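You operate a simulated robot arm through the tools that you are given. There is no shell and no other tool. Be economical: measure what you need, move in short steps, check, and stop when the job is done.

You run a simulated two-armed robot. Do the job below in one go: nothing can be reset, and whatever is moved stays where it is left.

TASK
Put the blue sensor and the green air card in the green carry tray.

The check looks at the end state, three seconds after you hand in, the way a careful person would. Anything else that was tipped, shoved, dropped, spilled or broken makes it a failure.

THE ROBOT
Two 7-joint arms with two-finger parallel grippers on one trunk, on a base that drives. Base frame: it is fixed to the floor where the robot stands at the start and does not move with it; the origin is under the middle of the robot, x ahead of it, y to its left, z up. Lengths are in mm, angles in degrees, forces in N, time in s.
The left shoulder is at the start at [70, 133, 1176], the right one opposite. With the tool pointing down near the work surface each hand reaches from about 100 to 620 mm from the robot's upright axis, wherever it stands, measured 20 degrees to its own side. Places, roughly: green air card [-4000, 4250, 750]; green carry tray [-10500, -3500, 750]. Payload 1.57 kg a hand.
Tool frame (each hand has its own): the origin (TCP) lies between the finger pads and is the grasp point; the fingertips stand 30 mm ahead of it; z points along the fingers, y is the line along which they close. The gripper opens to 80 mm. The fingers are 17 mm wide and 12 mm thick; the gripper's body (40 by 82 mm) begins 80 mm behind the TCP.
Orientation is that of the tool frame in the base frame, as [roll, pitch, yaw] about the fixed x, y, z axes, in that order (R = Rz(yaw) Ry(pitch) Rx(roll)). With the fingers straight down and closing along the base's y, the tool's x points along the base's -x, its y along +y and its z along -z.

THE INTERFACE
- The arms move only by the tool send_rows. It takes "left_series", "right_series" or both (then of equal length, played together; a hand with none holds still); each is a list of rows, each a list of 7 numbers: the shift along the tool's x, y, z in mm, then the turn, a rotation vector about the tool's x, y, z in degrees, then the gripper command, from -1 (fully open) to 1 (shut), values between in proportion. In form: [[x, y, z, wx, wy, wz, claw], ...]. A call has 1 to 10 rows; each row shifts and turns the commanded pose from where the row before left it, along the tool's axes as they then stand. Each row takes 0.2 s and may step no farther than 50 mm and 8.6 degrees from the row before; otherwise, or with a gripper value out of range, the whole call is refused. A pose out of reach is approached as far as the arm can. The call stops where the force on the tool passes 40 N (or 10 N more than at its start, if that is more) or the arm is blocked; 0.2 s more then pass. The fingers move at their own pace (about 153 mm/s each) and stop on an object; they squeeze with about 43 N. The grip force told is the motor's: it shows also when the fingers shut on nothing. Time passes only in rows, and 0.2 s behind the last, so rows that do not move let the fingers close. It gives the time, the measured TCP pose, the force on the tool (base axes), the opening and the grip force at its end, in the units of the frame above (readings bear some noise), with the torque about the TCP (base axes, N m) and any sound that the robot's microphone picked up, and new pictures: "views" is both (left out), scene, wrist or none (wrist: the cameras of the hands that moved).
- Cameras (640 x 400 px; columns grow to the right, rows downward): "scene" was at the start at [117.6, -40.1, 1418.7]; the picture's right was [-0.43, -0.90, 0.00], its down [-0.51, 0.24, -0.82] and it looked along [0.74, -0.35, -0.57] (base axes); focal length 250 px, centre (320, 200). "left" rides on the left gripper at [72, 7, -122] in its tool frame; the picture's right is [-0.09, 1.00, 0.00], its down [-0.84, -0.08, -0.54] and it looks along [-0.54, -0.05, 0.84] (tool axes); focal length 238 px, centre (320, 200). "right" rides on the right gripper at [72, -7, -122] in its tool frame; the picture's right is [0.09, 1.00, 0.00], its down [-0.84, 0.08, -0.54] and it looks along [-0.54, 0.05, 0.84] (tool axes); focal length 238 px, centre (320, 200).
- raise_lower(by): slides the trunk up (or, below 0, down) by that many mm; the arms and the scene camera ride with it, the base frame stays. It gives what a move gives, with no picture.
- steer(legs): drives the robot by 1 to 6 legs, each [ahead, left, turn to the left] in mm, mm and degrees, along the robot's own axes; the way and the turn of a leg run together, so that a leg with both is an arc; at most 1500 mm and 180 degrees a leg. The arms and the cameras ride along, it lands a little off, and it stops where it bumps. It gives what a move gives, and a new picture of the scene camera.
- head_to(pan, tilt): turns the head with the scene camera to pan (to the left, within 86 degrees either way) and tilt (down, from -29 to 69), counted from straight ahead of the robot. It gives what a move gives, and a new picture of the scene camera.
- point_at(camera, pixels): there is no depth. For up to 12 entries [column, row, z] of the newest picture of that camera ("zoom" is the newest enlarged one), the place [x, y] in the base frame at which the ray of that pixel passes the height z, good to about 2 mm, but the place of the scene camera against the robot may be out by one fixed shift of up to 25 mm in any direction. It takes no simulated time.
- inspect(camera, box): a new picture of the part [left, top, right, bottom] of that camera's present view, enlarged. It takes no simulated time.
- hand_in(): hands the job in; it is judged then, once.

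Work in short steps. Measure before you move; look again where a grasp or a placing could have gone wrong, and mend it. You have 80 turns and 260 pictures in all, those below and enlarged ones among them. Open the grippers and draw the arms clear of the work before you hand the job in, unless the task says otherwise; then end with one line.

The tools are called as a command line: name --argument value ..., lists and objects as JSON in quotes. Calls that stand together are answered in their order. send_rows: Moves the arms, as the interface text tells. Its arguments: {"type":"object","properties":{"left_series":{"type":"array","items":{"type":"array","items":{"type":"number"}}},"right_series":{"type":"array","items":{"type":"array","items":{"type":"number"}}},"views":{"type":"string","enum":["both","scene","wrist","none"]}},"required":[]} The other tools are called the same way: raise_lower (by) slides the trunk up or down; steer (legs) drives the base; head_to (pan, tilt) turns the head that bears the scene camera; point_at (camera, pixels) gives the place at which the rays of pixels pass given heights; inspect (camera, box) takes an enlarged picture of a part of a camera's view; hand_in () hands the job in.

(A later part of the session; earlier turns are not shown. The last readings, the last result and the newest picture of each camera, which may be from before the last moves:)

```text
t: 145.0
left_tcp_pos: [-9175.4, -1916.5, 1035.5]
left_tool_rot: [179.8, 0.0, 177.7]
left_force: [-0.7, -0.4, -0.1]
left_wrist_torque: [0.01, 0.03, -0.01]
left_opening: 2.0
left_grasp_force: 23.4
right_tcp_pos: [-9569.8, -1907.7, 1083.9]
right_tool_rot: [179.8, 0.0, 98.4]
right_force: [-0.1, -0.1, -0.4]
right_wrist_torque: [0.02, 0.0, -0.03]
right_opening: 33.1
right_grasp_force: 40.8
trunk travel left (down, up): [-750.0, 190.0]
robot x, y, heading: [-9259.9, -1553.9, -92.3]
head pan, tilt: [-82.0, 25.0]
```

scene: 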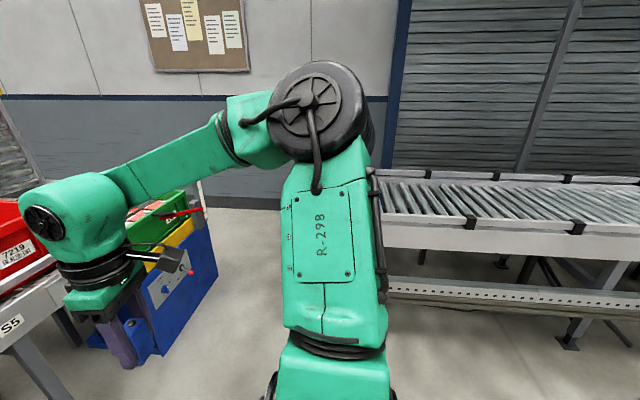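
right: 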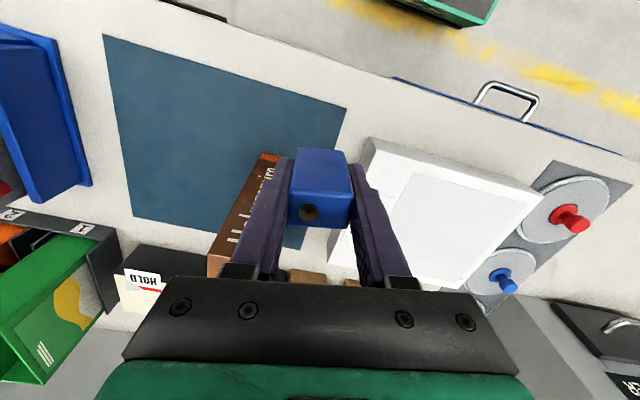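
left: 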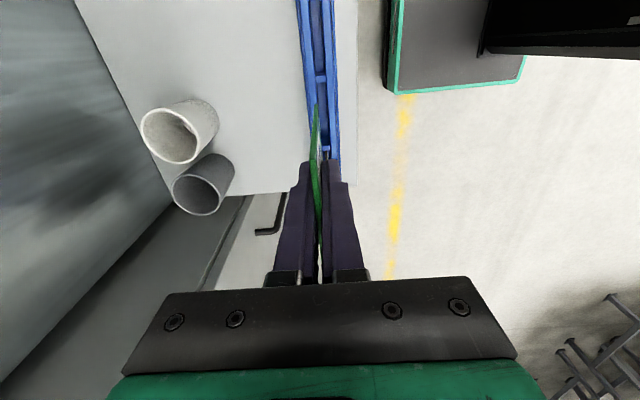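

I measure the lift's base corners, rack feet and wall base to find an approach from the west side.

point_at --camera "scene" --pixels '[[160, 355, 0], [218, 275, 0], [207, 230, 0], [570, 345, 0], [502, 265, 0], [250, 209, 0], [385, 230, 800], [195, 195, 800]]'

inspect --camera "left" --box '[0, 0, 640, 400]'

```text
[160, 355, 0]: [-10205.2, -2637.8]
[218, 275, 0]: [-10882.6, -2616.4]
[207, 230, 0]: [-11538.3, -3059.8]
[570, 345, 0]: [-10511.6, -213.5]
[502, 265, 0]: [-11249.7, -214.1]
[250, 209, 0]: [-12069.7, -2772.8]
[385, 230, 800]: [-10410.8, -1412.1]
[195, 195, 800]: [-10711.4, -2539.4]
```

```text
1.00 times, centred on (320, 200) of left (not enlarged: the box is as wide or as high as the picture)
```

zoom: 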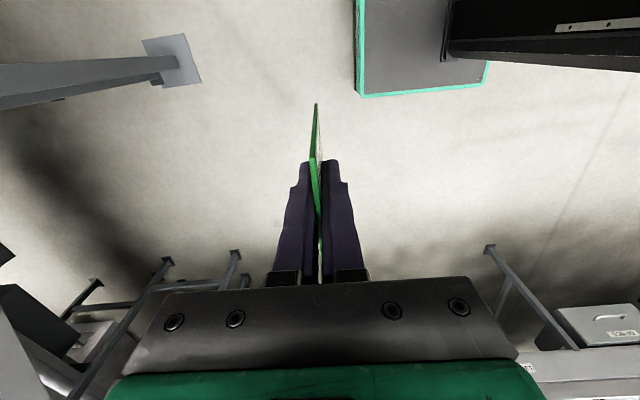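

The lift occupies x −10205…−10880 south of y −2600. I back up, face west, move to about (−9650,−1850) and look through the gap.

steer --legs '[[-300, 0, 0], [0, 0, -87.7], [400, 500, 0]]'

head_to --pan 0 --tilt 35

head_to --pan 45 --tilt 25

```text
t: 153.9
left_tcp_pos: [-9991.1, -1870.2, 1036.9]
left_tool_rot: [179.8, 0.0, 91.1]
left_force: [0.7, 0.4, -0.7]
left_wrist_torque: [-0.02, -0.01, 0.01]
left_opening: 2.3
left_grasp_force: 23.5
right_tcp_pos: [-10006.6, -1474.8, 1083.1]
right_tool_rot: [179.9, 0.0, 11.8]
right_force: [0.0, 0.1, 0.3]
right_wrist_torque: [0.02, 0.0, 0.0]
right_opening: 33.1
right_grasp_force: 41.3
trunk travel left (down, up): [-750.0, 190.0]
robot x, y, heading: [-9638.2, -1764.0, -178.9]
head pan, tilt: [-82.0, 25.0]
```

scene: 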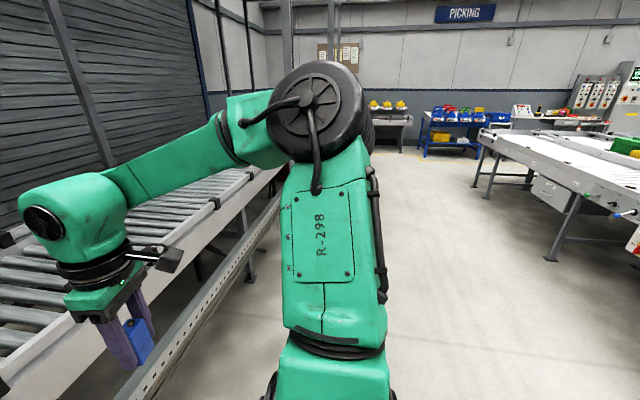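

```text
t: 155.5
left_tcp_pos: [-9990.4, -1869.0, 1036.0]
left_tool_rot: [179.7, 0.1, 91.1]
left_force: [0.5, -0.2, -0.3]
left_wrist_torque: [-0.02, -0.02, -0.03]
left_opening: 2.3
left_grasp_force: 23.8
right_tcp_pos: [-10006.6, -1475.3, 1084.1]
right_tool_rot: [179.7, 0.1, 12.0]
right_force: [0.1, 0.2, -0.8]
right_wrist_torque: [-0.02, -0.02, -0.03]
right_opening: 33.0
right_grasp_force: 41.5
trunk travel left (down, up): [-750.0, 190.0]
robot x, y, heading: [-9636.0, -1765.0, -178.8]
head pan, tilt: [0.0, 35.0]
```

scene: 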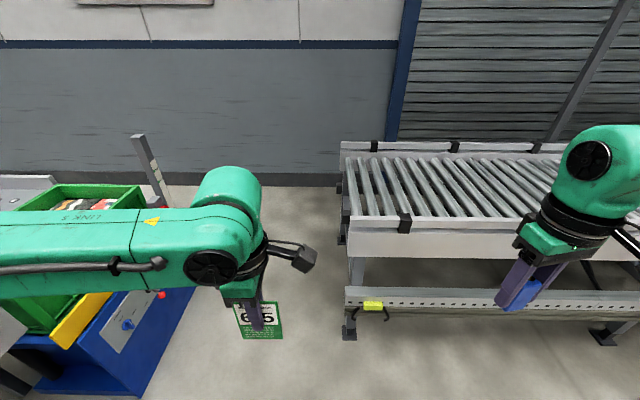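

```text
t: 156.6
left_tcp_pos: [-9990.6, -1870.2, 1035.2]
left_tool_rot: [179.7, 0.1, 91.1]
left_force: [-0.4, -0.4, 0.4]
left_wrist_torque: [0.02, -0.02, 0.02]
left_opening: 2.4
left_grasp_force: 24.0
right_tcp_pos: [-10007.5, -1476.1, 1084.4]
right_tool_rot: [179.9, 0.1, 11.9]
right_force: [-0.3, 0.6, -0.5]
right_wrist_torque: [0.03, 0.0, -0.01]
right_opening: 33.3
right_grasp_force: 41.3
trunk travel left (down, up): [-750.0, 190.0]
robot x, y, heading: [-9638.1, -1766.8, -178.8]
head pan, tilt: [45.0, 25.0]
```

scene: 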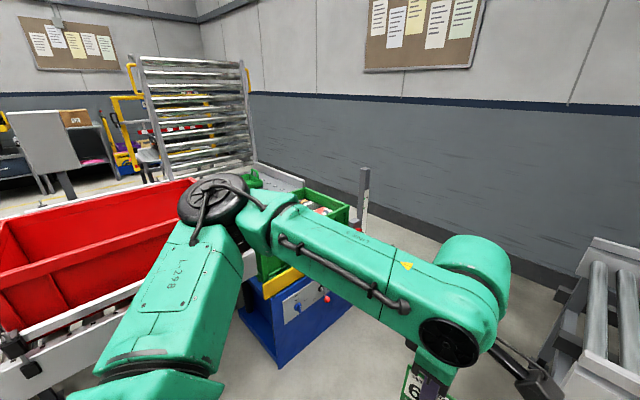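

The gap between lift and rack is about 960 mm. I check the robot's own base width in the wrist cameras before entering it.

inspect --camera "left" --box '[0, 0, 640, 400]'

inspect --camera "right" --box '[0, 0, 640, 400]'

head_to --pan 10 --tilt 69

```text
1.00 times, centred on (320, 200) of left (not enlarged: the box is as wide or as high as the picture)
```

zoom: 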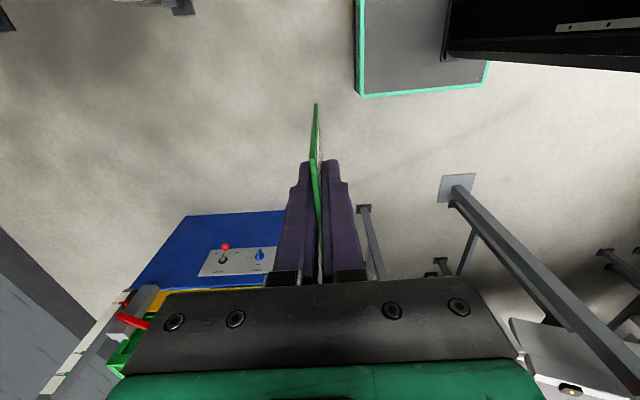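

```text
1.00 times, centred on (320, 200) of right (not enlarged: the box is as wide or as high as the picture)
```

zoom: 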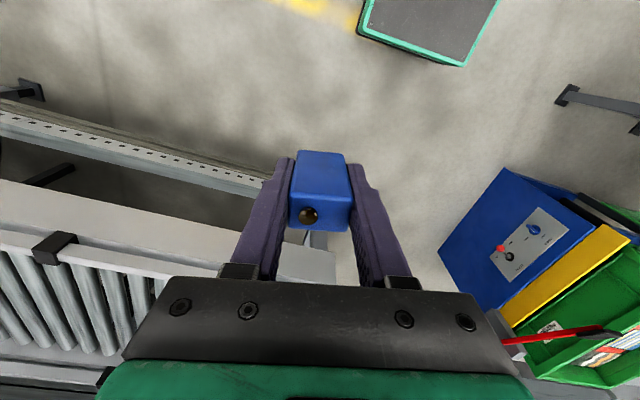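

```text
t: 157.7
left_tcp_pos: [-9988.9, -1869.7, 1036.1]
left_tool_rot: [179.8, 0.0, 91.1]
left_force: [-0.3, 0.7, -0.4]
left_wrist_torque: [-0.05, 0.03, 0.02]
left_opening: 2.0
left_grasp_force: 23.5
right_tcp_pos: [-10006.8, -1474.2, 1083.1]
right_tool_rot: [179.9, 0.0, 11.9]
right_force: [0.4, 0.2, -1.0]
right_wrist_torque: [-0.02, -0.01, -0.01]
right_opening: 33.2
right_grasp_force: 41.2
trunk travel left (down, up): [-750.0, 190.0]
robot x, y, heading: [-9635.9, -1766.1, -179.0]
head pan, tilt: [10.0, 68.8]
```

scene: 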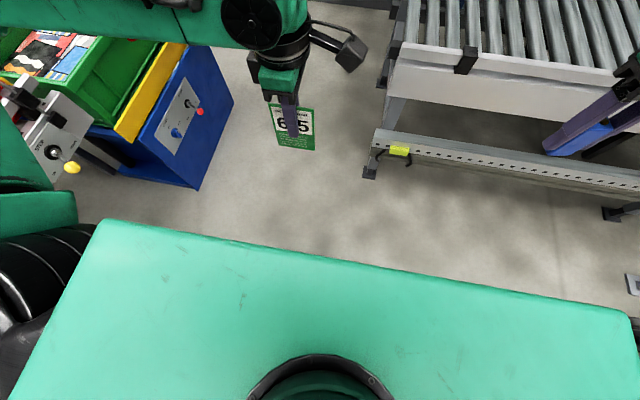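

point_at --camera "left" --pixels '[[362, 97, 100], [362, 97, 300], [487, 86, 100], [487, 86, 300], [145, 288, 0], [190, 215, 600], [190, 215, 700], [285, 210, 600], [375, 279, 0]]'

point_at --camera "right" --pixels '[[464, 67, 100], [464, 67, 300], [357, 32, 100], [357, 32, 300], [330, 281, 800], [330, 281, 850], [510, 327, 800], [510, 327, 900], [628, 233, 800]]'

point_at --camera "scene" --pixels '[[367, 178, 0], [198, 190, 0], [234, 104, 0], [85, 165, 0]]'

```text
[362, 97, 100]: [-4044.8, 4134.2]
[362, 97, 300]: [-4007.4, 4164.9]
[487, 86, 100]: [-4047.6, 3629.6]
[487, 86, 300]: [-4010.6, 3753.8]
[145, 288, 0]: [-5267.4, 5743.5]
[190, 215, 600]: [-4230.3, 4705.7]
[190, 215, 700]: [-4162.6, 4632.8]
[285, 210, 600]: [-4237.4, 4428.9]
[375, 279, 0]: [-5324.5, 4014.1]
```

```text
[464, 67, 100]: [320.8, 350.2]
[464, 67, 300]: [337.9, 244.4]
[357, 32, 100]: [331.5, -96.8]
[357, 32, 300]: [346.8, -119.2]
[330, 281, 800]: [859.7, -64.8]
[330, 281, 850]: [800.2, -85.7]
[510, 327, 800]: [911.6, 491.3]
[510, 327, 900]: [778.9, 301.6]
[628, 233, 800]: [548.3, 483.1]
```

```text
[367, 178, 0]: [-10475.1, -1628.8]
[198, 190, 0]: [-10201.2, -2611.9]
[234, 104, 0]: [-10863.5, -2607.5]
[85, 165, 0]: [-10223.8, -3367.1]
```

My base is only about ±220 mm wide, so the ~980 mm gap (y −2610…−1629) fits. I drive through at y≈−1970 to x≈−11180.

steer --legs '[[400, 205, -1], [1150, 0, 0]]'

head_to --pan 80 --tilt 25

```text
t: 165.8
left_tcp_pos: [-11527.0, -2077.4, 1036.0]
left_tool_rot: [179.8, 0.0, 90.5]
left_force: [-0.3, 0.2, 0.8]
left_wrist_torque: [0.03, -0.03, -0.01]
left_opening: 2.2
left_grasp_force: 23.6
right_tcp_pos: [-11539.2, -1682.6, 1083.5]
right_tool_rot: [179.8, 0.0, 11.2]
right_force: [-0.8, 0.0, -0.6]
right_wrist_torque: [0.0, 0.0, 0.0]
right_opening: 33.1
right_grasp_force: 41.4
trunk travel left (down, up): [-750.0, 190.0]
robot x, y, heading: [-11172.6, -1979.2, -179.4]
head pan, tilt: [10.0, 68.8]
```

scene: 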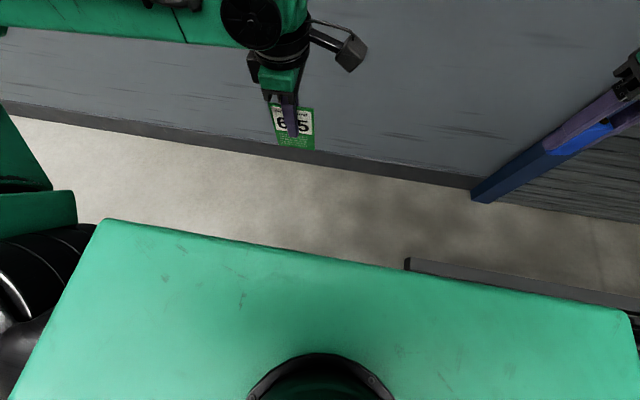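

```text
t: 167.3
left_tcp_pos: [-11527.6, -2078.3, 1036.0]
left_tool_rot: [179.9, 0.0, 90.5]
left_force: [1.7, -0.2, -0.4]
left_wrist_torque: [0.01, -0.03, 0.02]
left_opening: 2.1
left_grasp_force: 24.0
right_tcp_pos: [-11539.8, -1682.0, 1082.9]
right_tool_rot: [179.8, 0.0, 11.2]
right_force: [-0.5, 0.6, -0.6]
right_wrist_torque: [-0.05, 0.01, -0.03]
right_opening: 33.4
right_grasp_force: 41.3
trunk travel left (down, up): [-750.0, 190.0]
robot x, y, heading: [-11172.0, -1976.3, -179.3]
head pan, tilt: [80.0, 25.0]
```

scene: 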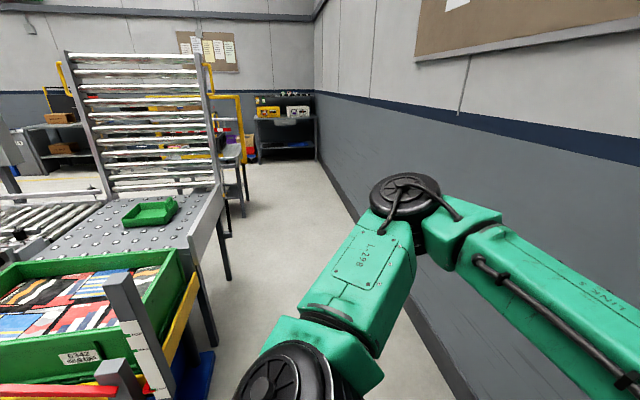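

There it is: a small green carry tray on the ball table at (150,212), accessible from this side corridor. I enlarge and measure it along with the corridor.

inspect --camera "scene" --box '[60, 160, 260, 280]'

point_at --camera "scene" --pixels '[[150, 220, 750], [150, 220, 800], [150, 220, 850], [229, 237, 0], [231, 280, 0], [216, 347, 0], [213, 372, 0], [450, 390, 0], [325, 165, 0], [243, 210, 0]]'

```text
3.20 times, centred on (160, 220) of scene
```

zoom: 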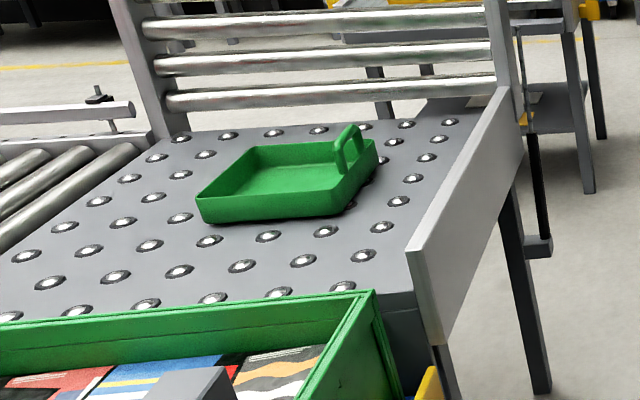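

```text
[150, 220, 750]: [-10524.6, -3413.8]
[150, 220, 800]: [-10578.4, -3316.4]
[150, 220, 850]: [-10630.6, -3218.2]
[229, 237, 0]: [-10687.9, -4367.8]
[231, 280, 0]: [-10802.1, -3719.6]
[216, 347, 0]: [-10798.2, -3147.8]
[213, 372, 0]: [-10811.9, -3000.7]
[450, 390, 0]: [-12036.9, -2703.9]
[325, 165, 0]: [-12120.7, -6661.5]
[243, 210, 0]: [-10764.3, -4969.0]
```

The tray sits at about (−10520,−3400) on a ball-transfer table (z≈750), so it slides easily — I must not push it. I turn south, drive to (−11300,−3300), and turn to face east.

steer --legs '[[0, 0, 89.3], [1300, -130, 0], [0, 0, 90]]'

head_to --pan 0 --tilt 40

```text
t: 181.5
left_tcp_pos: [-10953.9, -3179.6, 1035.1]
left_tool_rot: [179.8, -0.1, -89.4]
left_force: [-0.9, -0.4, 0.5]
left_wrist_torque: [0.0, -0.01, 0.02]
left_opening: 1.9
left_grasp_force: 23.6
right_tcp_pos: [-10941.1, -3572.6, 1083.6]
right_tool_rot: [179.7, 0.0, -168.7]
right_force: [0.3, -0.5, -0.4]
right_wrist_torque: [0.0, 0.01, 0.02]
right_opening: 33.3
right_grasp_force: 41.3
trunk travel left (down, up): [-750.0, 190.0]
robot x, y, heading: [-11310.4, -3279.8, 0.5]
head pan, tilt: [80.0, 25.0]
```

scene: 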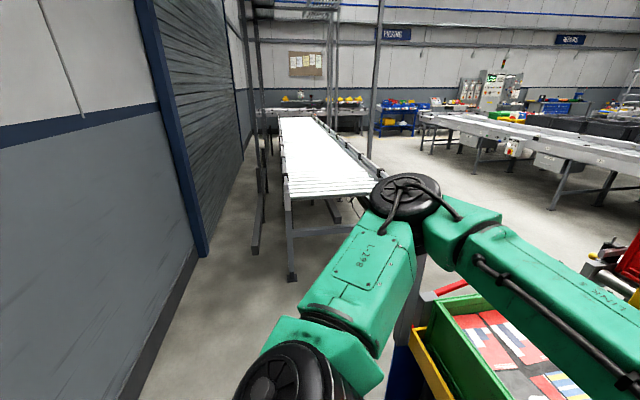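

```text
t: 183.0
left_tcp_pos: [-10954.2, -3178.6, 1035.3]
left_tool_rot: [179.8, 0.0, -89.4]
left_force: [-0.9, -0.3, 0.0]
left_wrist_torque: [0.03, 0.02, 0.0]
left_opening: 2.2
left_grasp_force: 23.4
right_tcp_pos: [-10941.2, -3573.7, 1083.8]
right_tool_rot: [179.8, 0.1, -168.7]
right_force: [0.9, -0.5, -1.2]
right_wrist_torque: [0.01, -0.03, 0.0]
right_opening: 33.0
right_grasp_force: 41.0
trunk travel left (down, up): [-750.0, 190.0]
robot x, y, heading: [-11307.8, -3281.6, 0.5]
head pan, tilt: [0.0, 40.0]
```

scene: 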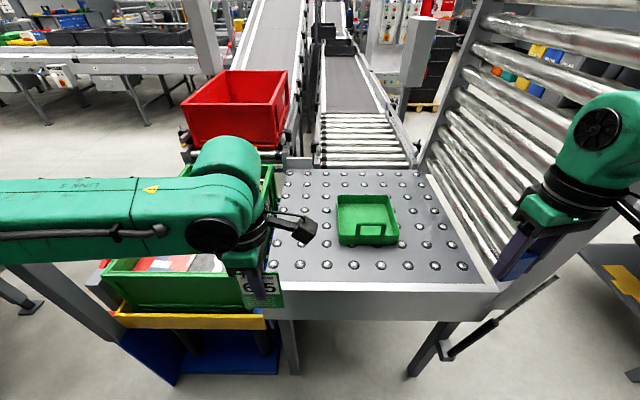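

I measure the tray, the side plate, and the raised roller gate on the right, which the right arm must not touch.

point_at --camera "scene" --pixels '[[497, 286, 800], [425, 172, 800], [265, 291, 800], [338, 240, 760], [400, 240, 760], [390, 195, 790], [338, 197, 790], [480, 5, 1400], [480, 5, 1600], [441, 278, 760], [370, 230, 850]]'

head_to --pan -50 --tilt 20

inspect --camera "right" --box '[0, 0, 640, 400]'

```text
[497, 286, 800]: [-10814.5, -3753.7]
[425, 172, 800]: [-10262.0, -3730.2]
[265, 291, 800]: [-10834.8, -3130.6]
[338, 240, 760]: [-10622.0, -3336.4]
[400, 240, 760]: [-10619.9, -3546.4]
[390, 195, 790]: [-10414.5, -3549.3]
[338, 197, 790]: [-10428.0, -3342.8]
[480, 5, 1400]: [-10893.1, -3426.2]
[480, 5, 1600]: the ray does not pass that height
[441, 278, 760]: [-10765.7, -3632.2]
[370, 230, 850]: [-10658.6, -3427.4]
```

```text
t: 184.2
left_tcp_pos: [-10954.1, -3178.6, 1036.2]
left_tool_rot: [179.8, -0.1, -89.4]
left_force: [0.5, 1.1, -0.5]
left_wrist_torque: [0.01, -0.05, 0.0]
left_opening: 2.0
left_grasp_force: 24.1
right_tcp_pos: [-10942.3, -3574.5, 1083.8]
right_tool_rot: [179.8, 0.0, -168.7]
right_force: [0.3, -0.9, -0.7]
right_wrist_torque: [0.0, -0.02, -0.01]
right_opening: 33.2
right_grasp_force: 41.3
trunk travel left (down, up): [-750.0, 190.0]
robot x, y, heading: [-11309.8, -3284.5, 0.7]
head pan, tilt: [-50.0, 20.0]
```

scene: 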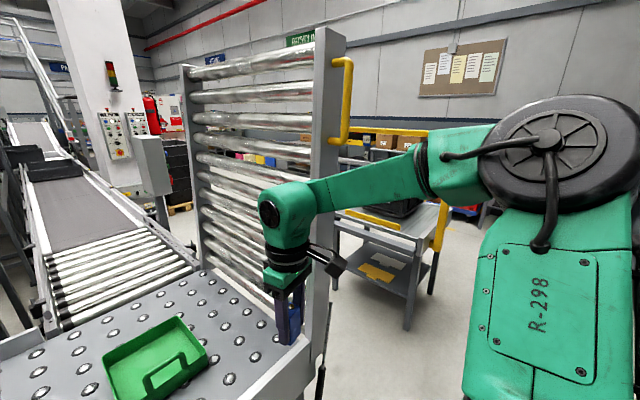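

```text
1.00 times, centred on (320, 200) of right (not enlarged: the box is as wide or as high as the picture)
```

zoom: 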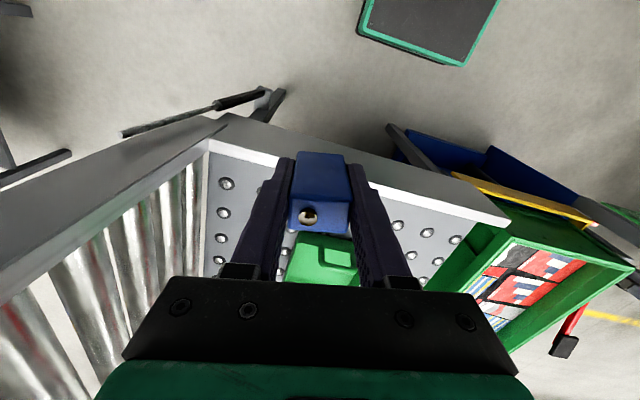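

The gate stands at y≈−3740; the tray spans x −10622…−10420, y −3546…−3340. I move forward 230 mm and check, keeping the arms above everything.

steer --legs '[[230, 0, -0.7]]'

head_to --pan -10 --tilt 50

send_rows --right_series '[[0, 0, -5, 0, 0, 0, 1]]' --views "wrist"

```text
t: 185.9
left_tcp_pos: [-10727.5, -3178.6, 1037.0]
left_tool_rot: [179.9, 0.0, -89.7]
left_force: [0.1, 0.6, -0.1]
left_wrist_torque: [-0.01, -0.03, -0.02]
left_opening: 2.2
left_grasp_force: 24.1
right_tcp_pos: [-10717.6, -3574.7, 1084.5]
right_tool_rot: [179.8, 0.1, -169.0]
right_force: [0.2, 0.1, -1.8]
right_wrist_torque: [-0.02, -0.01, 0.02]
right_opening: 33.3
right_grasp_force: 41.4
trunk travel left (down, up): [-750.0, 190.0]
robot x, y, heading: [-11082.1, -3279.1, 0.2]
head pan, tilt: [-50.0, 20.0]
```

scene: 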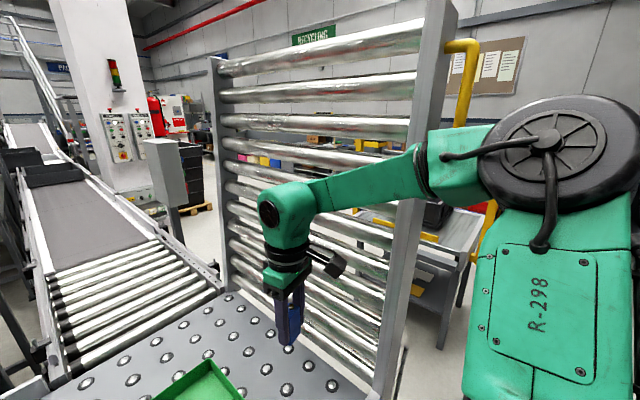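

```text
t: 187.0
left_tcp_pos: [-10726.6, -3178.4, 1037.0]
left_tool_rot: [179.9, -0.1, -89.9]
left_force: [-0.9, 0.0, -0.7]
left_wrist_torque: [0.03, 0.01, 0.01]
left_opening: 2.1
left_grasp_force: 23.9
right_tcp_pos: [-10715.6, -3575.3, 1084.5]
right_tool_rot: [179.8, 0.0, -169.0]
right_force: [0.1, -0.2, -0.6]
right_wrist_torque: [0.0, 0.02, 0.0]
right_opening: 33.3
right_grasp_force: 41.3
trunk travel left (down, up): [-750.0, 190.0]
robot x, y, heading: [-11081.8, -3276.8, 0.0]
head pan, tilt: [-10.0, 50.0]
```

scene: 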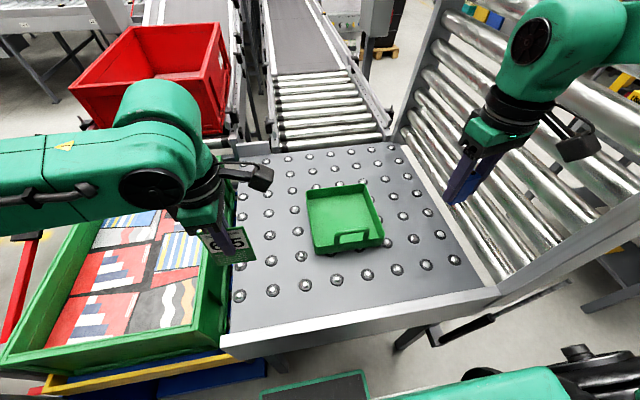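

```text
t: 187.4
left_tcp_pos: [-10726.3, -3179.4, 1036.5]
left_tool_rot: [179.8, 0.0, -89.9]
left_force: [-0.5, -0.1, 0.2]
left_wrist_torque: [0.0, 0.0, 0.0]
left_opening: 2.0
left_grasp_force: 23.3
right_tcp_pos: [-10716.1, -3573.6, 1089.3]
right_tool_rot: [179.8, 0.1, -169.0]
right_force: [-0.3, -0.7, 0.1]
right_wrist_torque: [-0.01, 0.02, -0.03]
right_opening: 33.2
right_grasp_force: 41.0
trunk travel left (down, up): [-750.0, 190.0]
robot x, y, heading: [-11082.2, -3278.9, 0.1]
head pan, tilt: [-10.0, 50.0]
```

right: 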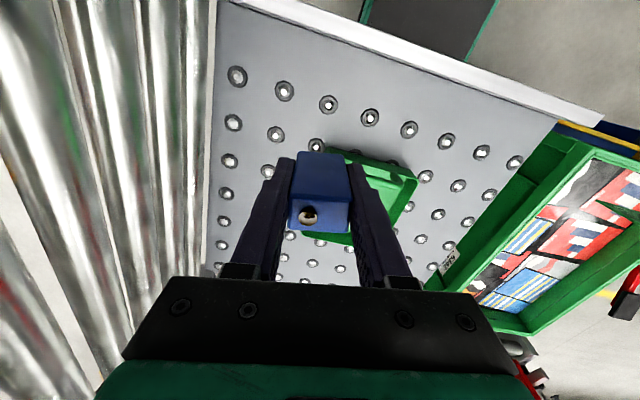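

The base front is clear of the table edge. I locate the tray in both scene and right wrist views.

inspect --camera "scene" --box '[280, 160, 420, 270]'

inspect --camera "right" --box '[280, 130, 440, 250]'

point_at --camera "right" --pixels '[[417, 179, 760], [417, 179, 800], [417, 179, 840], [370, 117, 760], [285, 91, 760], [431, 258, 760]]'

point_at --camera "scene" --pixels '[[317, 248, 760], [317, 248, 800], [317, 248, 840], [383, 237, 800], [365, 183, 800], [307, 190, 800], [350, 238, 840], [350, 222, 765]]'

```text
3.64 times, centred on (350, 215) of scene
```

zoom: 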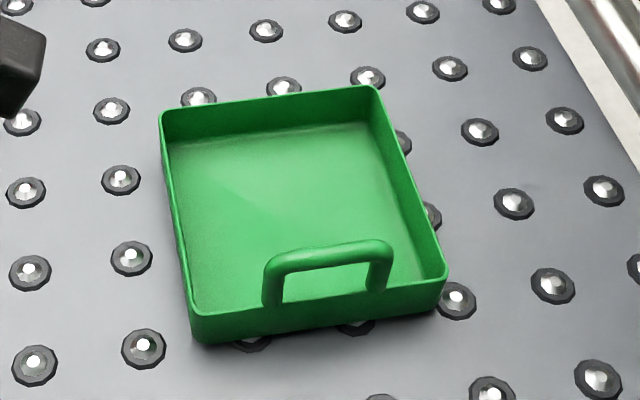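

```text
3.33 times, centred on (360, 190) of right
```

zoom: 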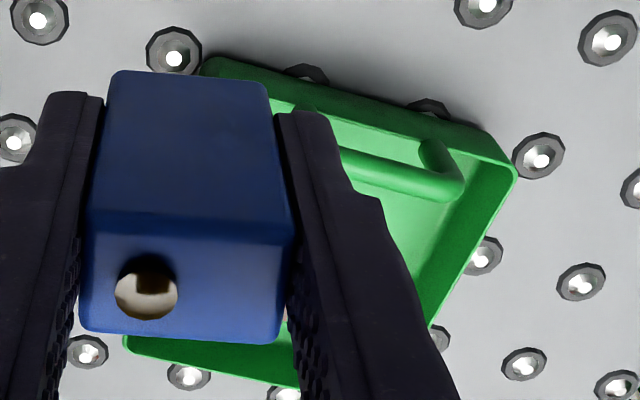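

```text
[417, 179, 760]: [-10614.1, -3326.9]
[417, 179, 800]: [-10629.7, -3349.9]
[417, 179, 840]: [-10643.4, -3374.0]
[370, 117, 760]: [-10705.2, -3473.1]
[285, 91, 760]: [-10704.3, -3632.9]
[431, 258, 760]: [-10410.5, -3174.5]
```

```text
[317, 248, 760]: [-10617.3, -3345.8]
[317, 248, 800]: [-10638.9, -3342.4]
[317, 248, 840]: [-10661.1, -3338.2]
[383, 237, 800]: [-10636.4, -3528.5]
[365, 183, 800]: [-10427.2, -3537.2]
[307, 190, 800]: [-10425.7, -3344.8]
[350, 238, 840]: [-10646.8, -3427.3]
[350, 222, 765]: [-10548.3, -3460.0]
```

Tray rim: x −10628…−10418, y −3538…−3348, handle on the near side. I move the sensor over (−10525,−3490) while lowering to z≈960.

send_rows --right_series '[[-34, 7.7, 21, 0, 0, 0, 1], [-34, 7.7, 21, 0, 0, 0, 1], [-34, 7.7, 21, 0, 0, 0, 1], [-34, 7.7, 21, 0, 0, 0, 1], [-34, 7.7, 21, 0, 0, 0, 1], [-34, 7.7, 24, 0, 0, 0, 1], [0, 0, 0, 0, 0, 0, 1]]' --views "both"

```text
t: 189.0
left_tcp_pos: [-10726.0, -3178.9, 1036.6]
left_tool_rot: [179.8, 0.0, -89.9]
left_force: [0.2, 0.6, -0.1]
left_wrist_torque: [0.02, 0.0, 0.03]
left_opening: 1.7
left_grasp_force: 23.7
right_tcp_pos: [-10527.8, -3541.4, 965.0]
right_tool_rot: [179.5, 0.1, -168.8]
right_force: [-0.3, 0.9, -0.4]
right_wrist_torque: [-0.03, -0.05, 0.04]
right_opening: 33.1
right_grasp_force: 41.3
right hand out of reach, approached as far as the arm can: row 2, 3, 4, 5, 6
trunk travel left (down, up): [-750.0, 190.0]
robot x, y, heading: [-11080.7, -3278.3, 0.4]
head pan, tilt: [-10.0, 50.0]
```

scene: 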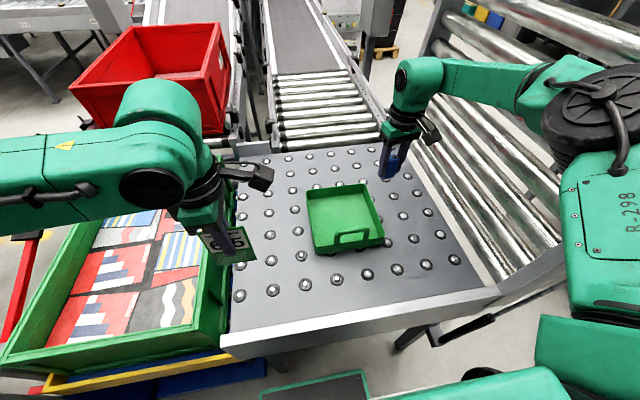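
right: 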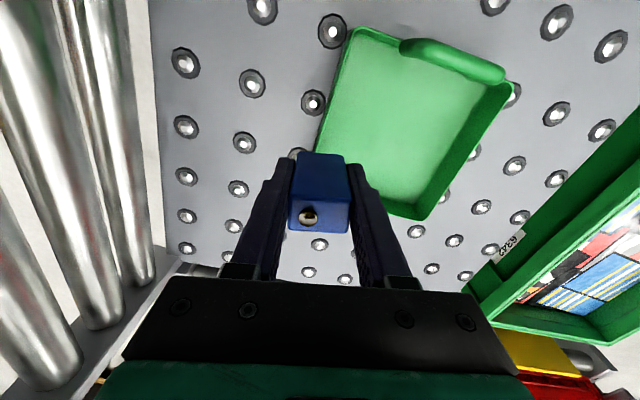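

The hand needs 50 mm more to the left. I raise the left hand 60 mm for safety and re-measure the tray corners in the right view.

send_rows --left_series '[[0, 0, -30, 0, 0, 0, 1], [0, 0, -30, 0, 0, 0, 1]]' --views "none"

point_at --camera "right" --pixels '[[354, 27, 795], [514, 86, 795], [428, 219, 795], [405, 45, 850], [505, 75, 850], [440, 150, 765]]'

steer --legs '[[0, 53, -0.3]]'

```text
t: 189.6
left_tcp_pos: [-10725.0, -3179.8, 1097.0]
left_tool_rot: [179.6, 0.0, -89.8]
left_force: [0.5, -0.9, 0.1]
left_wrist_torque: [0.01, -0.01, -0.02]
left_opening: 2.2
left_grasp_force: 24.0
right_tcp_pos: [-10527.6, -3541.6, 963.5]
right_tool_rot: [179.6, 0.1, -168.7]
right_force: [0.6, 0.0, -1.0]
right_wrist_torque: [0.0, 0.01, 0.01]
right_opening: 33.1
right_grasp_force: 41.0
trunk travel left (down, up): [-750.0, 190.0]
robot x, y, heading: [-11083.2, -3277.0, 0.1]
head pan, tilt: [-10.0, 50.0]
```

```text
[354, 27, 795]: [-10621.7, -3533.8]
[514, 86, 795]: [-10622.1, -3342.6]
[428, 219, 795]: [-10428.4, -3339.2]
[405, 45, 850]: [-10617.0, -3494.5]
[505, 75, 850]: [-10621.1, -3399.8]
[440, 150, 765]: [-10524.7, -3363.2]
```

```text
t: 190.5
left_tcp_pos: [-10724.4, -3133.6, 1098.6]
left_tool_rot: [179.8, 0.2, -90.2]
left_force: [0.2, -0.2, -0.2]
left_wrist_torque: [0.04, 0.0, 0.01]
left_opening: 2.1
left_grasp_force: 24.2
right_tcp_pos: [-10529.5, -3498.3, 962.9]
right_tool_rot: [179.4, 0.2, -169.2]
right_force: [-0.3, 0.0, -1.3]
right_wrist_torque: [0.06, -0.03, -0.02]
right_opening: 33.3
right_grasp_force: 41.1
trunk travel left (down, up): [-750.0, 190.0]
robot x, y, heading: [-11078.7, -3225.6, -0.2]
head pan, tilt: [-10.0, 50.0]
```

scene: 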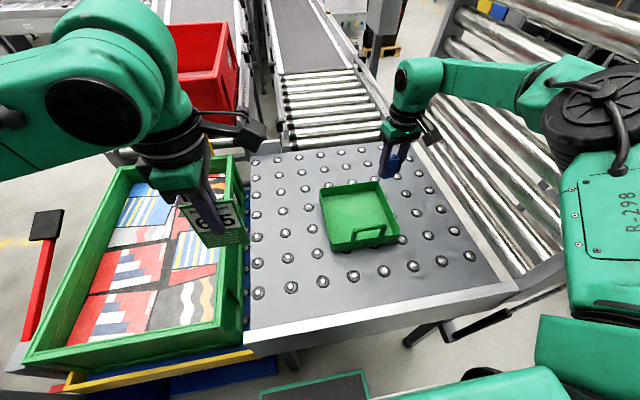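

Tray is x −10622…−10428, y −3534…−3340. TCP must shift ~20 mm north to clear the south wall; I do so while descending to ~900.

send_rows --right_series '[[0, 8, 20, 0, 0, 0, 1], [0, 8, 20, 0, 0, 0, 1], [0, 6, 20, 0, 0, 0, 1], [0, 0, 0, 0, 0, 0, 1]]' --views "both"

```text
t: 191.5
left_tcp_pos: [-10723.8, -3130.0, 1095.9]
left_tool_rot: [179.9, 0.0, -90.2]
left_force: [-0.2, -0.6, -0.1]
left_wrist_torque: [0.0, 0.01, 0.01]
left_opening: 2.1
left_grasp_force: 23.3
right_tcp_pos: [-10546.2, -3493.0, 913.3]
right_tool_rot: [179.3, 0.1, -169.1]
right_force: [-0.5, -0.4, -1.1]
right_wrist_torque: [0.01, -0.01, -0.01]
right_opening: 33.4
right_grasp_force: 41.4
right hand out of reach, approached as far as the arm can: row 1, 2, 3
trunk travel left (down, up): [-750.0, 190.0]
robot x, y, heading: [-11084.7, -3227.1, -0.2]
head pan, tilt: [-10.0, 50.0]
```

scene: 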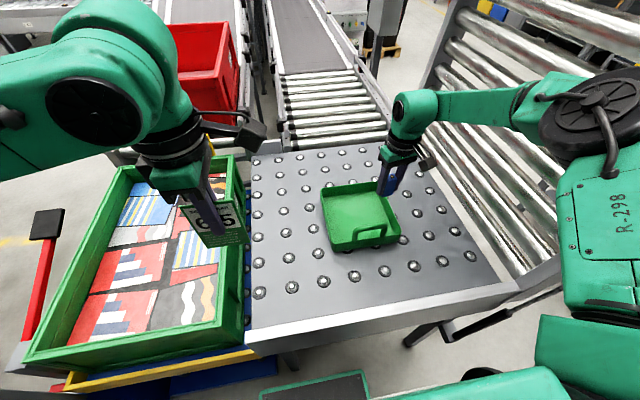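
right: 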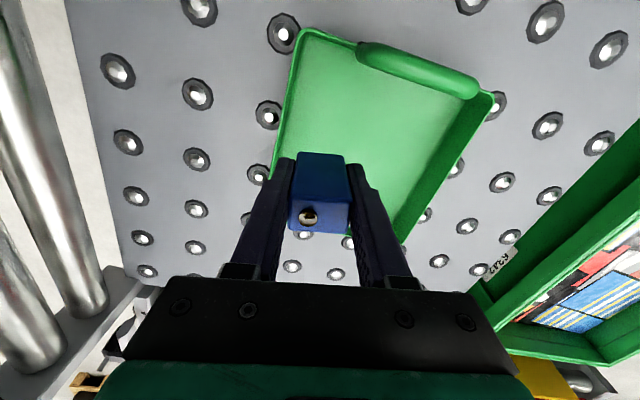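

Reach is at its limit; lowering the trunk will lower the hand straight down instead. First I nudge the base 14 mm left and raise the left hand another 60 mm.

send_rows --left_series '[[0, 0, -30, 0, 0, 0, 1], [0, 0, -30, 0, 0, 0, 1]]' --views "none"

steer --legs '[[8, 14, 0]]'

raise_lower --by -60

send_rows --right_series '[[0, 0, 0, 0, 0, 0, 1]]' --views "both"

```text
t: 192.1
left_tcp_pos: [-10726.0, -3129.3, 1157.6]
left_tool_rot: [179.8, -0.1, -90.2]
left_force: [-0.5, -0.5, -0.5]
left_wrist_torque: [0.02, 0.0, -0.01]
left_opening: 2.2
left_grasp_force: 24.2
right_tcp_pos: [-10546.8, -3494.4, 914.2]
right_tool_rot: [179.3, 0.1, -169.0]
right_force: [1.0, -0.8, -0.2]
right_wrist_torque: [0.02, -0.01, -0.01]
right_opening: 33.0
right_grasp_force: 41.4
trunk travel left (down, up): [-750.0, 190.0]
robot x, y, heading: [-11077.5, -3224.1, 0.1]
head pan, tilt: [-10.0, 50.0]
```

```text
t: 192.9
left_tcp_pos: [-10719.7, -3117.8, 1158.2]
left_tool_rot: [179.9, 0.2, -90.2]
left_force: [-0.9, -0.2, 0.0]
left_wrist_torque: [0.02, 0.0, 0.0]
left_opening: 1.7
left_grasp_force: 23.8
right_tcp_pos: [-10540.2, -3483.5, 913.3]
right_tool_rot: [179.3, 0.2, -169.1]
right_force: [-1.2, -0.5, -0.7]
right_wrist_torque: [0.01, -0.03, -0.01]
right_opening: 33.2
right_grasp_force: 41.4
trunk travel left (down, up): [-750.0, 190.0]
robot x, y, heading: [-11071.1, -3210.9, -0.2]
head pan, tilt: [-10.0, 50.0]
```

scene: 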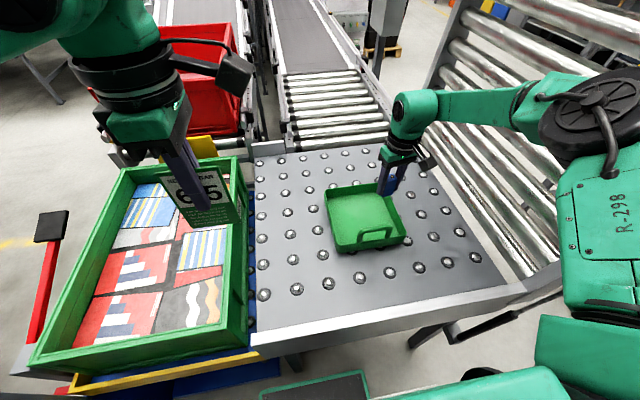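

```text
t: 193.9
left_tcp_pos: [-10717.6, -3114.8, 1096.9]
left_tool_rot: [179.7, 0.0, -90.2]
left_force: [1.0, 0.2, 0.1]
left_wrist_torque: [0.01, 0.01, 0.0]
left_opening: 2.0
left_grasp_force: 24.0
right_tcp_pos: [-10539.5, -3480.5, 854.3]
right_tool_rot: [179.4, 0.1, -169.1]
right_force: [-0.2, 0.3, -0.9]
right_wrist_torque: [0.03, 0.02, 0.02]
right_opening: 33.2
right_grasp_force: 40.4
trunk travel left (down, up): [-690.0, 250.0]
robot x, y, heading: [-11075.0, -3211.8, -0.2]
head pan, tilt: [-10.0, 50.0]
```

```text
t: 194.3
left_tcp_pos: [-10717.5, -3115.3, 1097.1]
left_tool_rot: [179.8, 0.0, -90.3]
left_force: [0.6, -0.6, -0.3]
left_wrist_torque: [0.02, -0.01, 0.03]
left_opening: 2.1
left_grasp_force: 23.9
right_tcp_pos: [-10538.5, -3481.4, 853.2]
right_tool_rot: [179.4, 0.2, -169.1]
right_force: [-0.6, 0.9, 0.3]
right_wrist_torque: [0.03, -0.01, -0.03]
right_opening: 33.1
right_grasp_force: 41.2
trunk travel left (down, up): [-690.0, 250.0]
robot x, y, heading: [-11074.6, -3212.7, 0.2]
head pan, tilt: [-10.0, 50.0]
```

scene: 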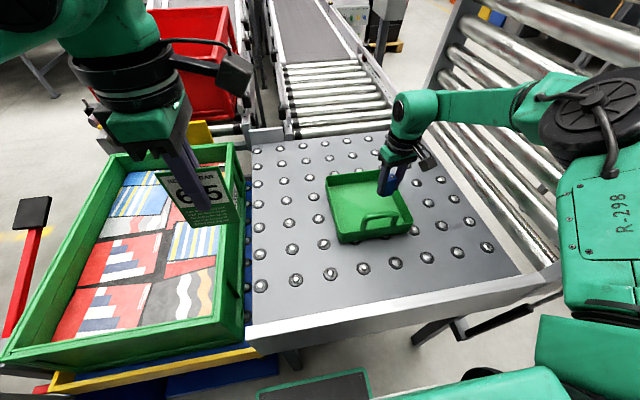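
right: 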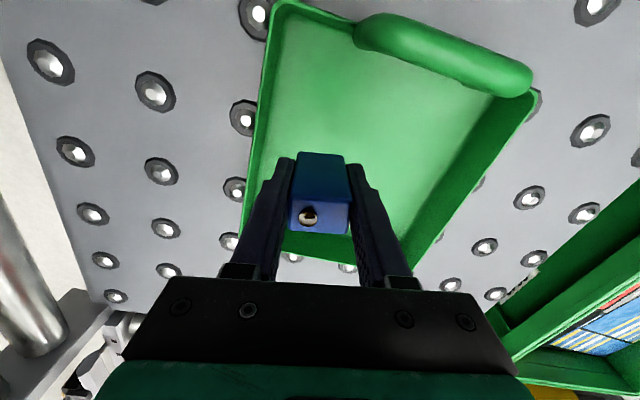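

The sensor is over the tray's south half. I lower the trunk in small steps, watching the force.

raise_lower --by -28

raise_lower --by -6

inspect --camera "scene" --box '[300, 130, 460, 250]'

```text
t: 195.0
left_tcp_pos: [-10717.0, -3115.1, 1069.7]
left_tool_rot: [179.8, 0.0, -90.2]
left_force: [0.1, 1.3, 0.7]
left_wrist_torque: [-0.02, -0.03, -0.01]
left_opening: 2.0
left_grasp_force: 23.8
right_tcp_pos: [-10539.2, -3479.5, 824.6]
right_tool_rot: [179.4, 0.1, -169.1]
right_force: [0.3, 0.6, -0.2]
right_wrist_torque: [-0.03, 0.01, 0.0]
right_opening: 33.1
right_grasp_force: 41.3
trunk travel left (down, up): [-662.0, 278.0]
robot x, y, heading: [-11076.1, -3208.3, -0.2]
head pan, tilt: [-10.0, 50.0]
```

```text
t: 195.6
left_tcp_pos: [-10716.9, -3115.6, 1062.5]
left_tool_rot: [179.8, -0.1, -90.3]
left_force: [1.0, 1.3, -0.1]
left_wrist_torque: [0.01, 0.01, -0.04]
left_opening: 2.3
left_grasp_force: 23.9
right_tcp_pos: [-10538.4, -3479.5, 819.1]
right_tool_rot: [179.4, 0.0, -169.1]
right_force: [0.0, -0.6, -0.5]
right_wrist_torque: [0.03, 0.0, -0.02]
right_opening: 33.4
right_grasp_force: 40.8
trunk travel left (down, up): [-656.0, 284.0]
robot x, y, heading: [-11075.2, -3214.1, -0.3]
head pan, tilt: [-10.0, 50.0]
```

```text
3.33 times, centred on (380, 190) of scene
```

zoom: 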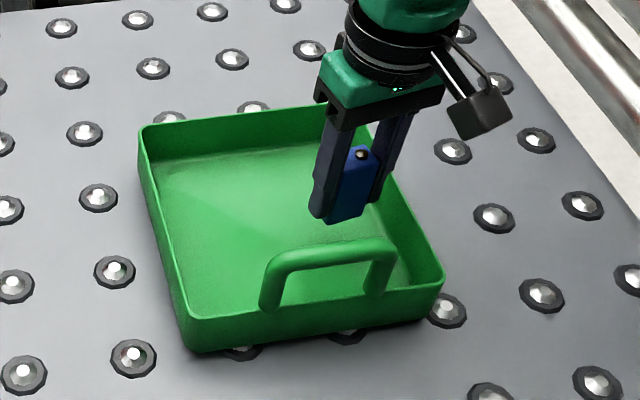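

No contact yet; the sensor is close to the floor. I keep lowering in 4 mm steps.

raise_lower --by -4

raise_lower --by -3

raise_lower --by -3

inspect --camera "scene" --box '[330, 130, 430, 205]'

```text
t: 196.1
left_tcp_pos: [-10717.4, -3114.6, 1059.1]
left_tool_rot: [179.9, 0.0, -90.2]
left_force: [-0.7, -0.5, -0.2]
left_wrist_torque: [-0.02, 0.01, -0.01]
left_opening: 2.0
left_grasp_force: 23.9
right_tcp_pos: [-10539.0, -3480.8, 815.5]
right_tool_rot: [179.3, 0.1, -169.0]
right_force: [0.2, -1.0, 0.1]
right_wrist_torque: [0.02, 0.01, 0.0]
right_opening: 33.1
right_grasp_force: 41.8
trunk travel left (down, up): [-652.0, 288.0]
robot x, y, heading: [-11075.8, -3211.2, 0.1]
head pan, tilt: [-10.0, 50.0]
```

```text
t: 196.6
left_tcp_pos: [-10717.5, -3114.7, 1056.4]
left_tool_rot: [179.8, -0.1, -90.1]
left_force: [-0.7, 0.3, -0.1]
left_wrist_torque: [-0.01, 0.0, 0.02]
left_opening: 2.1
left_grasp_force: 23.6
right_tcp_pos: [-10539.2, -3480.8, 812.0]
right_tool_rot: [179.4, 0.2, -169.1]
right_force: [0.3, -0.1, -0.5]
right_wrist_torque: [-0.02, 0.0, 0.0]
right_opening: 33.2
right_grasp_force: 41.4
trunk travel left (down, up): [-649.0, 291.0]
robot x, y, heading: [-11074.8, -3214.4, -0.4]
head pan, tilt: [-10.0, 50.0]
```

```text
t: 197.1
left_tcp_pos: [-10717.5, -3114.6, 1053.3]
left_tool_rot: [179.9, 0.0, -90.2]
left_force: [0.1, -0.4, -0.7]
left_wrist_torque: [-0.01, 0.06, 0.02]
left_opening: 2.2
left_grasp_force: 23.6
right_tcp_pos: [-10538.6, -3479.8, 810.2]
right_tool_rot: [179.4, 0.1, -169.0]
right_force: [0.0, -0.1, -0.5]
right_wrist_torque: [-0.01, 0.02, -0.03]
right_opening: 33.2
right_grasp_force: 41.9
trunk travel left (down, up): [-646.0, 294.0]
robot x, y, heading: [-11073.2, -3216.0, 0.0]
head pan, tilt: [-10.0, 50.0]
```

```text
5.33 times, centred on (380, 168) of scene
```

zoom: 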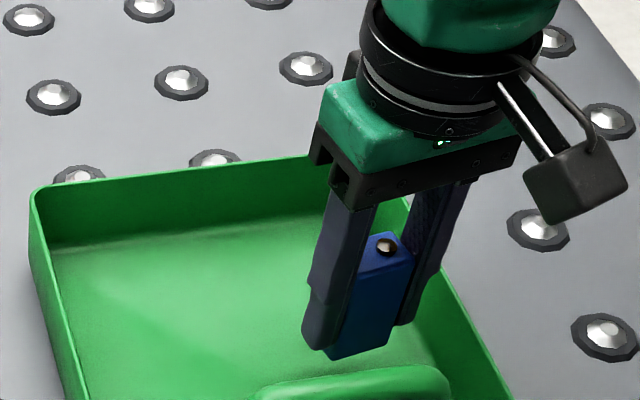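

Still free; continue in 3 mm steps.

raise_lower --by -3

raise_lower --by -3

raise_lower --by -2

```text
t: 197.7
left_tcp_pos: [-10718.0, -3114.9, 1050.0]
left_tool_rot: [179.9, 0.0, -90.1]
left_force: [0.2, 0.4, -0.2]
left_wrist_torque: [0.0, 0.0, 0.04]
left_opening: 2.3
left_grasp_force: 23.8
right_tcp_pos: [-10539.1, -3480.8, 806.7]
right_tool_rot: [179.5, 0.2, -169.1]
right_force: [0.5, 0.2, -0.6]
right_wrist_torque: [0.02, 0.01, -0.01]
right_opening: 32.9
right_grasp_force: 41.0
trunk travel left (down, up): [-643.0, 297.0]
robot x, y, heading: [-11073.4, -3211.3, -0.1]
head pan, tilt: [-10.0, 50.0]
```

```text
t: 198.2
left_tcp_pos: [-10717.9, -3114.8, 1048.0]
left_tool_rot: [179.7, 0.0, -90.2]
left_force: [0.4, 0.6, -0.1]
left_wrist_torque: [0.0, -0.01, -0.01]
left_opening: 2.0
left_grasp_force: 23.6
right_tcp_pos: [-10538.2, -3480.1, 804.0]
right_tool_rot: [179.3, 0.1, -169.1]
right_force: [0.0, 0.1, -0.9]
right_wrist_torque: [0.02, 0.03, 0.0]
right_opening: 33.1
right_grasp_force: 41.5
trunk travel left (down, up): [-640.0, 300.0]
robot x, y, heading: [-11075.7, -3213.4, -0.0]
head pan, tilt: [-10.0, 50.0]
```

```text
t: 198.7
left_tcp_pos: [-10717.0, -3115.0, 1045.3]
left_tool_rot: [179.8, 0.0, -90.2]
left_force: [-0.3, 0.9, -0.7]
left_wrist_torque: [0.0, -0.01, 0.0]
left_opening: 2.0
left_grasp_force: 24.2
right_tcp_pos: [-10538.7, -3479.4, 801.5]
right_tool_rot: [179.4, 0.1, -169.1]
right_force: [0.1, -0.6, -1.6]
right_wrist_torque: [0.0, -0.05, -0.01]
right_opening: 32.8
right_grasp_force: 41.0
trunk travel left (down, up): [-638.0, 302.0]
robot x, y, heading: [-11075.6, -3211.3, -0.1]
head pan, tilt: [-10.0, 50.0]
```

raise_lower --by -2

raise_lower --by -2

raise_lower --by -2

inspect --camera "scene" --box '[330, 120, 430, 195]'

inspect --camera "right" --box '[220, 0, 560, 280]'

```text
t: 199.2
left_tcp_pos: [-10718.0, -3115.2, 1043.6]
left_tool_rot: [179.7, 0.0, -90.2]
left_force: [-0.4, -1.1, -1.2]
left_wrist_torque: [0.01, -0.02, -0.01]
left_opening: 2.1
left_grasp_force: 23.8
right_tcp_pos: [-10539.3, -3480.7, 799.3]
right_tool_rot: [179.5, 0.1, -169.1]
right_force: [0.8, -0.6, -0.4]
right_wrist_torque: [-0.01, 0.03, -0.02]
right_opening: 32.8
right_grasp_force: 41.2
trunk travel left (down, up): [-636.0, 304.0]
robot x, y, heading: [-11074.1, -3210.7, 0.1]
head pan, tilt: [-10.0, 50.0]
```

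```text
t: 199.7
left_tcp_pos: [-10716.6, -3115.8, 1041.2]
left_tool_rot: [179.8, 0.0, -90.2]
left_force: [0.2, -0.8, -0.5]
left_wrist_torque: [0.02, -0.01, 0.01]
left_opening: 2.1
left_grasp_force: 23.8
right_tcp_pos: [-10539.2, -3480.7, 797.6]
right_tool_rot: [179.4, 0.1, -169.1]
right_force: [0.8, 0.5, -1.4]
right_wrist_torque: [0.0, 0.0, 0.02]
right_opening: 33.3
right_grasp_force: 41.2
trunk travel left (down, up): [-634.0, 306.0]
robot x, y, heading: [-11071.8, -3209.4, -0.2]
head pan, tilt: [-10.0, 50.0]
```

```text
t: 200.2
left_tcp_pos: [-10718.0, -3114.3, 1039.7]
left_tool_rot: [179.8, -0.1, -90.2]
left_force: [0.5, 0.0, 0.2]
left_wrist_torque: [-0.04, 0.04, 0.0]
left_opening: 2.3
left_grasp_force: 23.5
right_tcp_pos: [-10538.3, -3480.9, 797.4]
right_tool_rot: [179.5, 0.2, -169.1]
right_force: [0.1, 0.5, -1.3]
right_wrist_torque: [0.01, -0.01, 0.02]
right_opening: 33.4
right_grasp_force: 40.9
trunk travel left (down, up): [-632.0, 308.0]
robot x, y, heading: [-11071.2, -3211.4, -0.2]
head pan, tilt: [-10.0, 50.0]
```

```text
5.33 times, centred on (380, 158) of scene
```

zoom: 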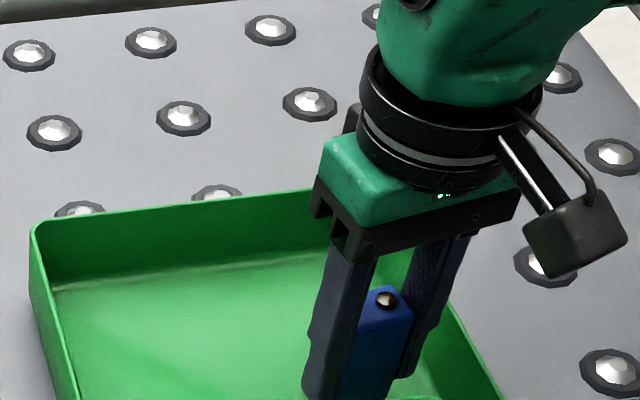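

```text
1.43 times, centred on (390, 140) of right
```

zoom: 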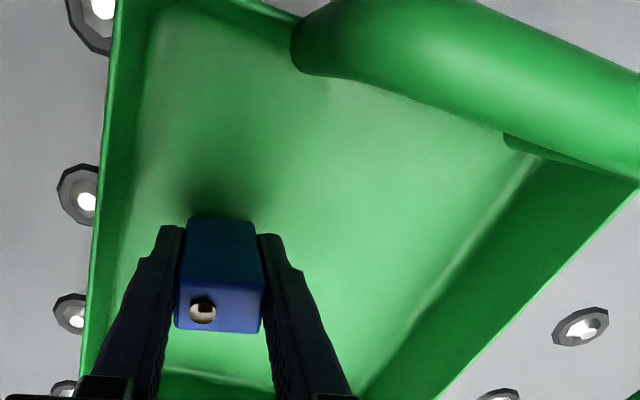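

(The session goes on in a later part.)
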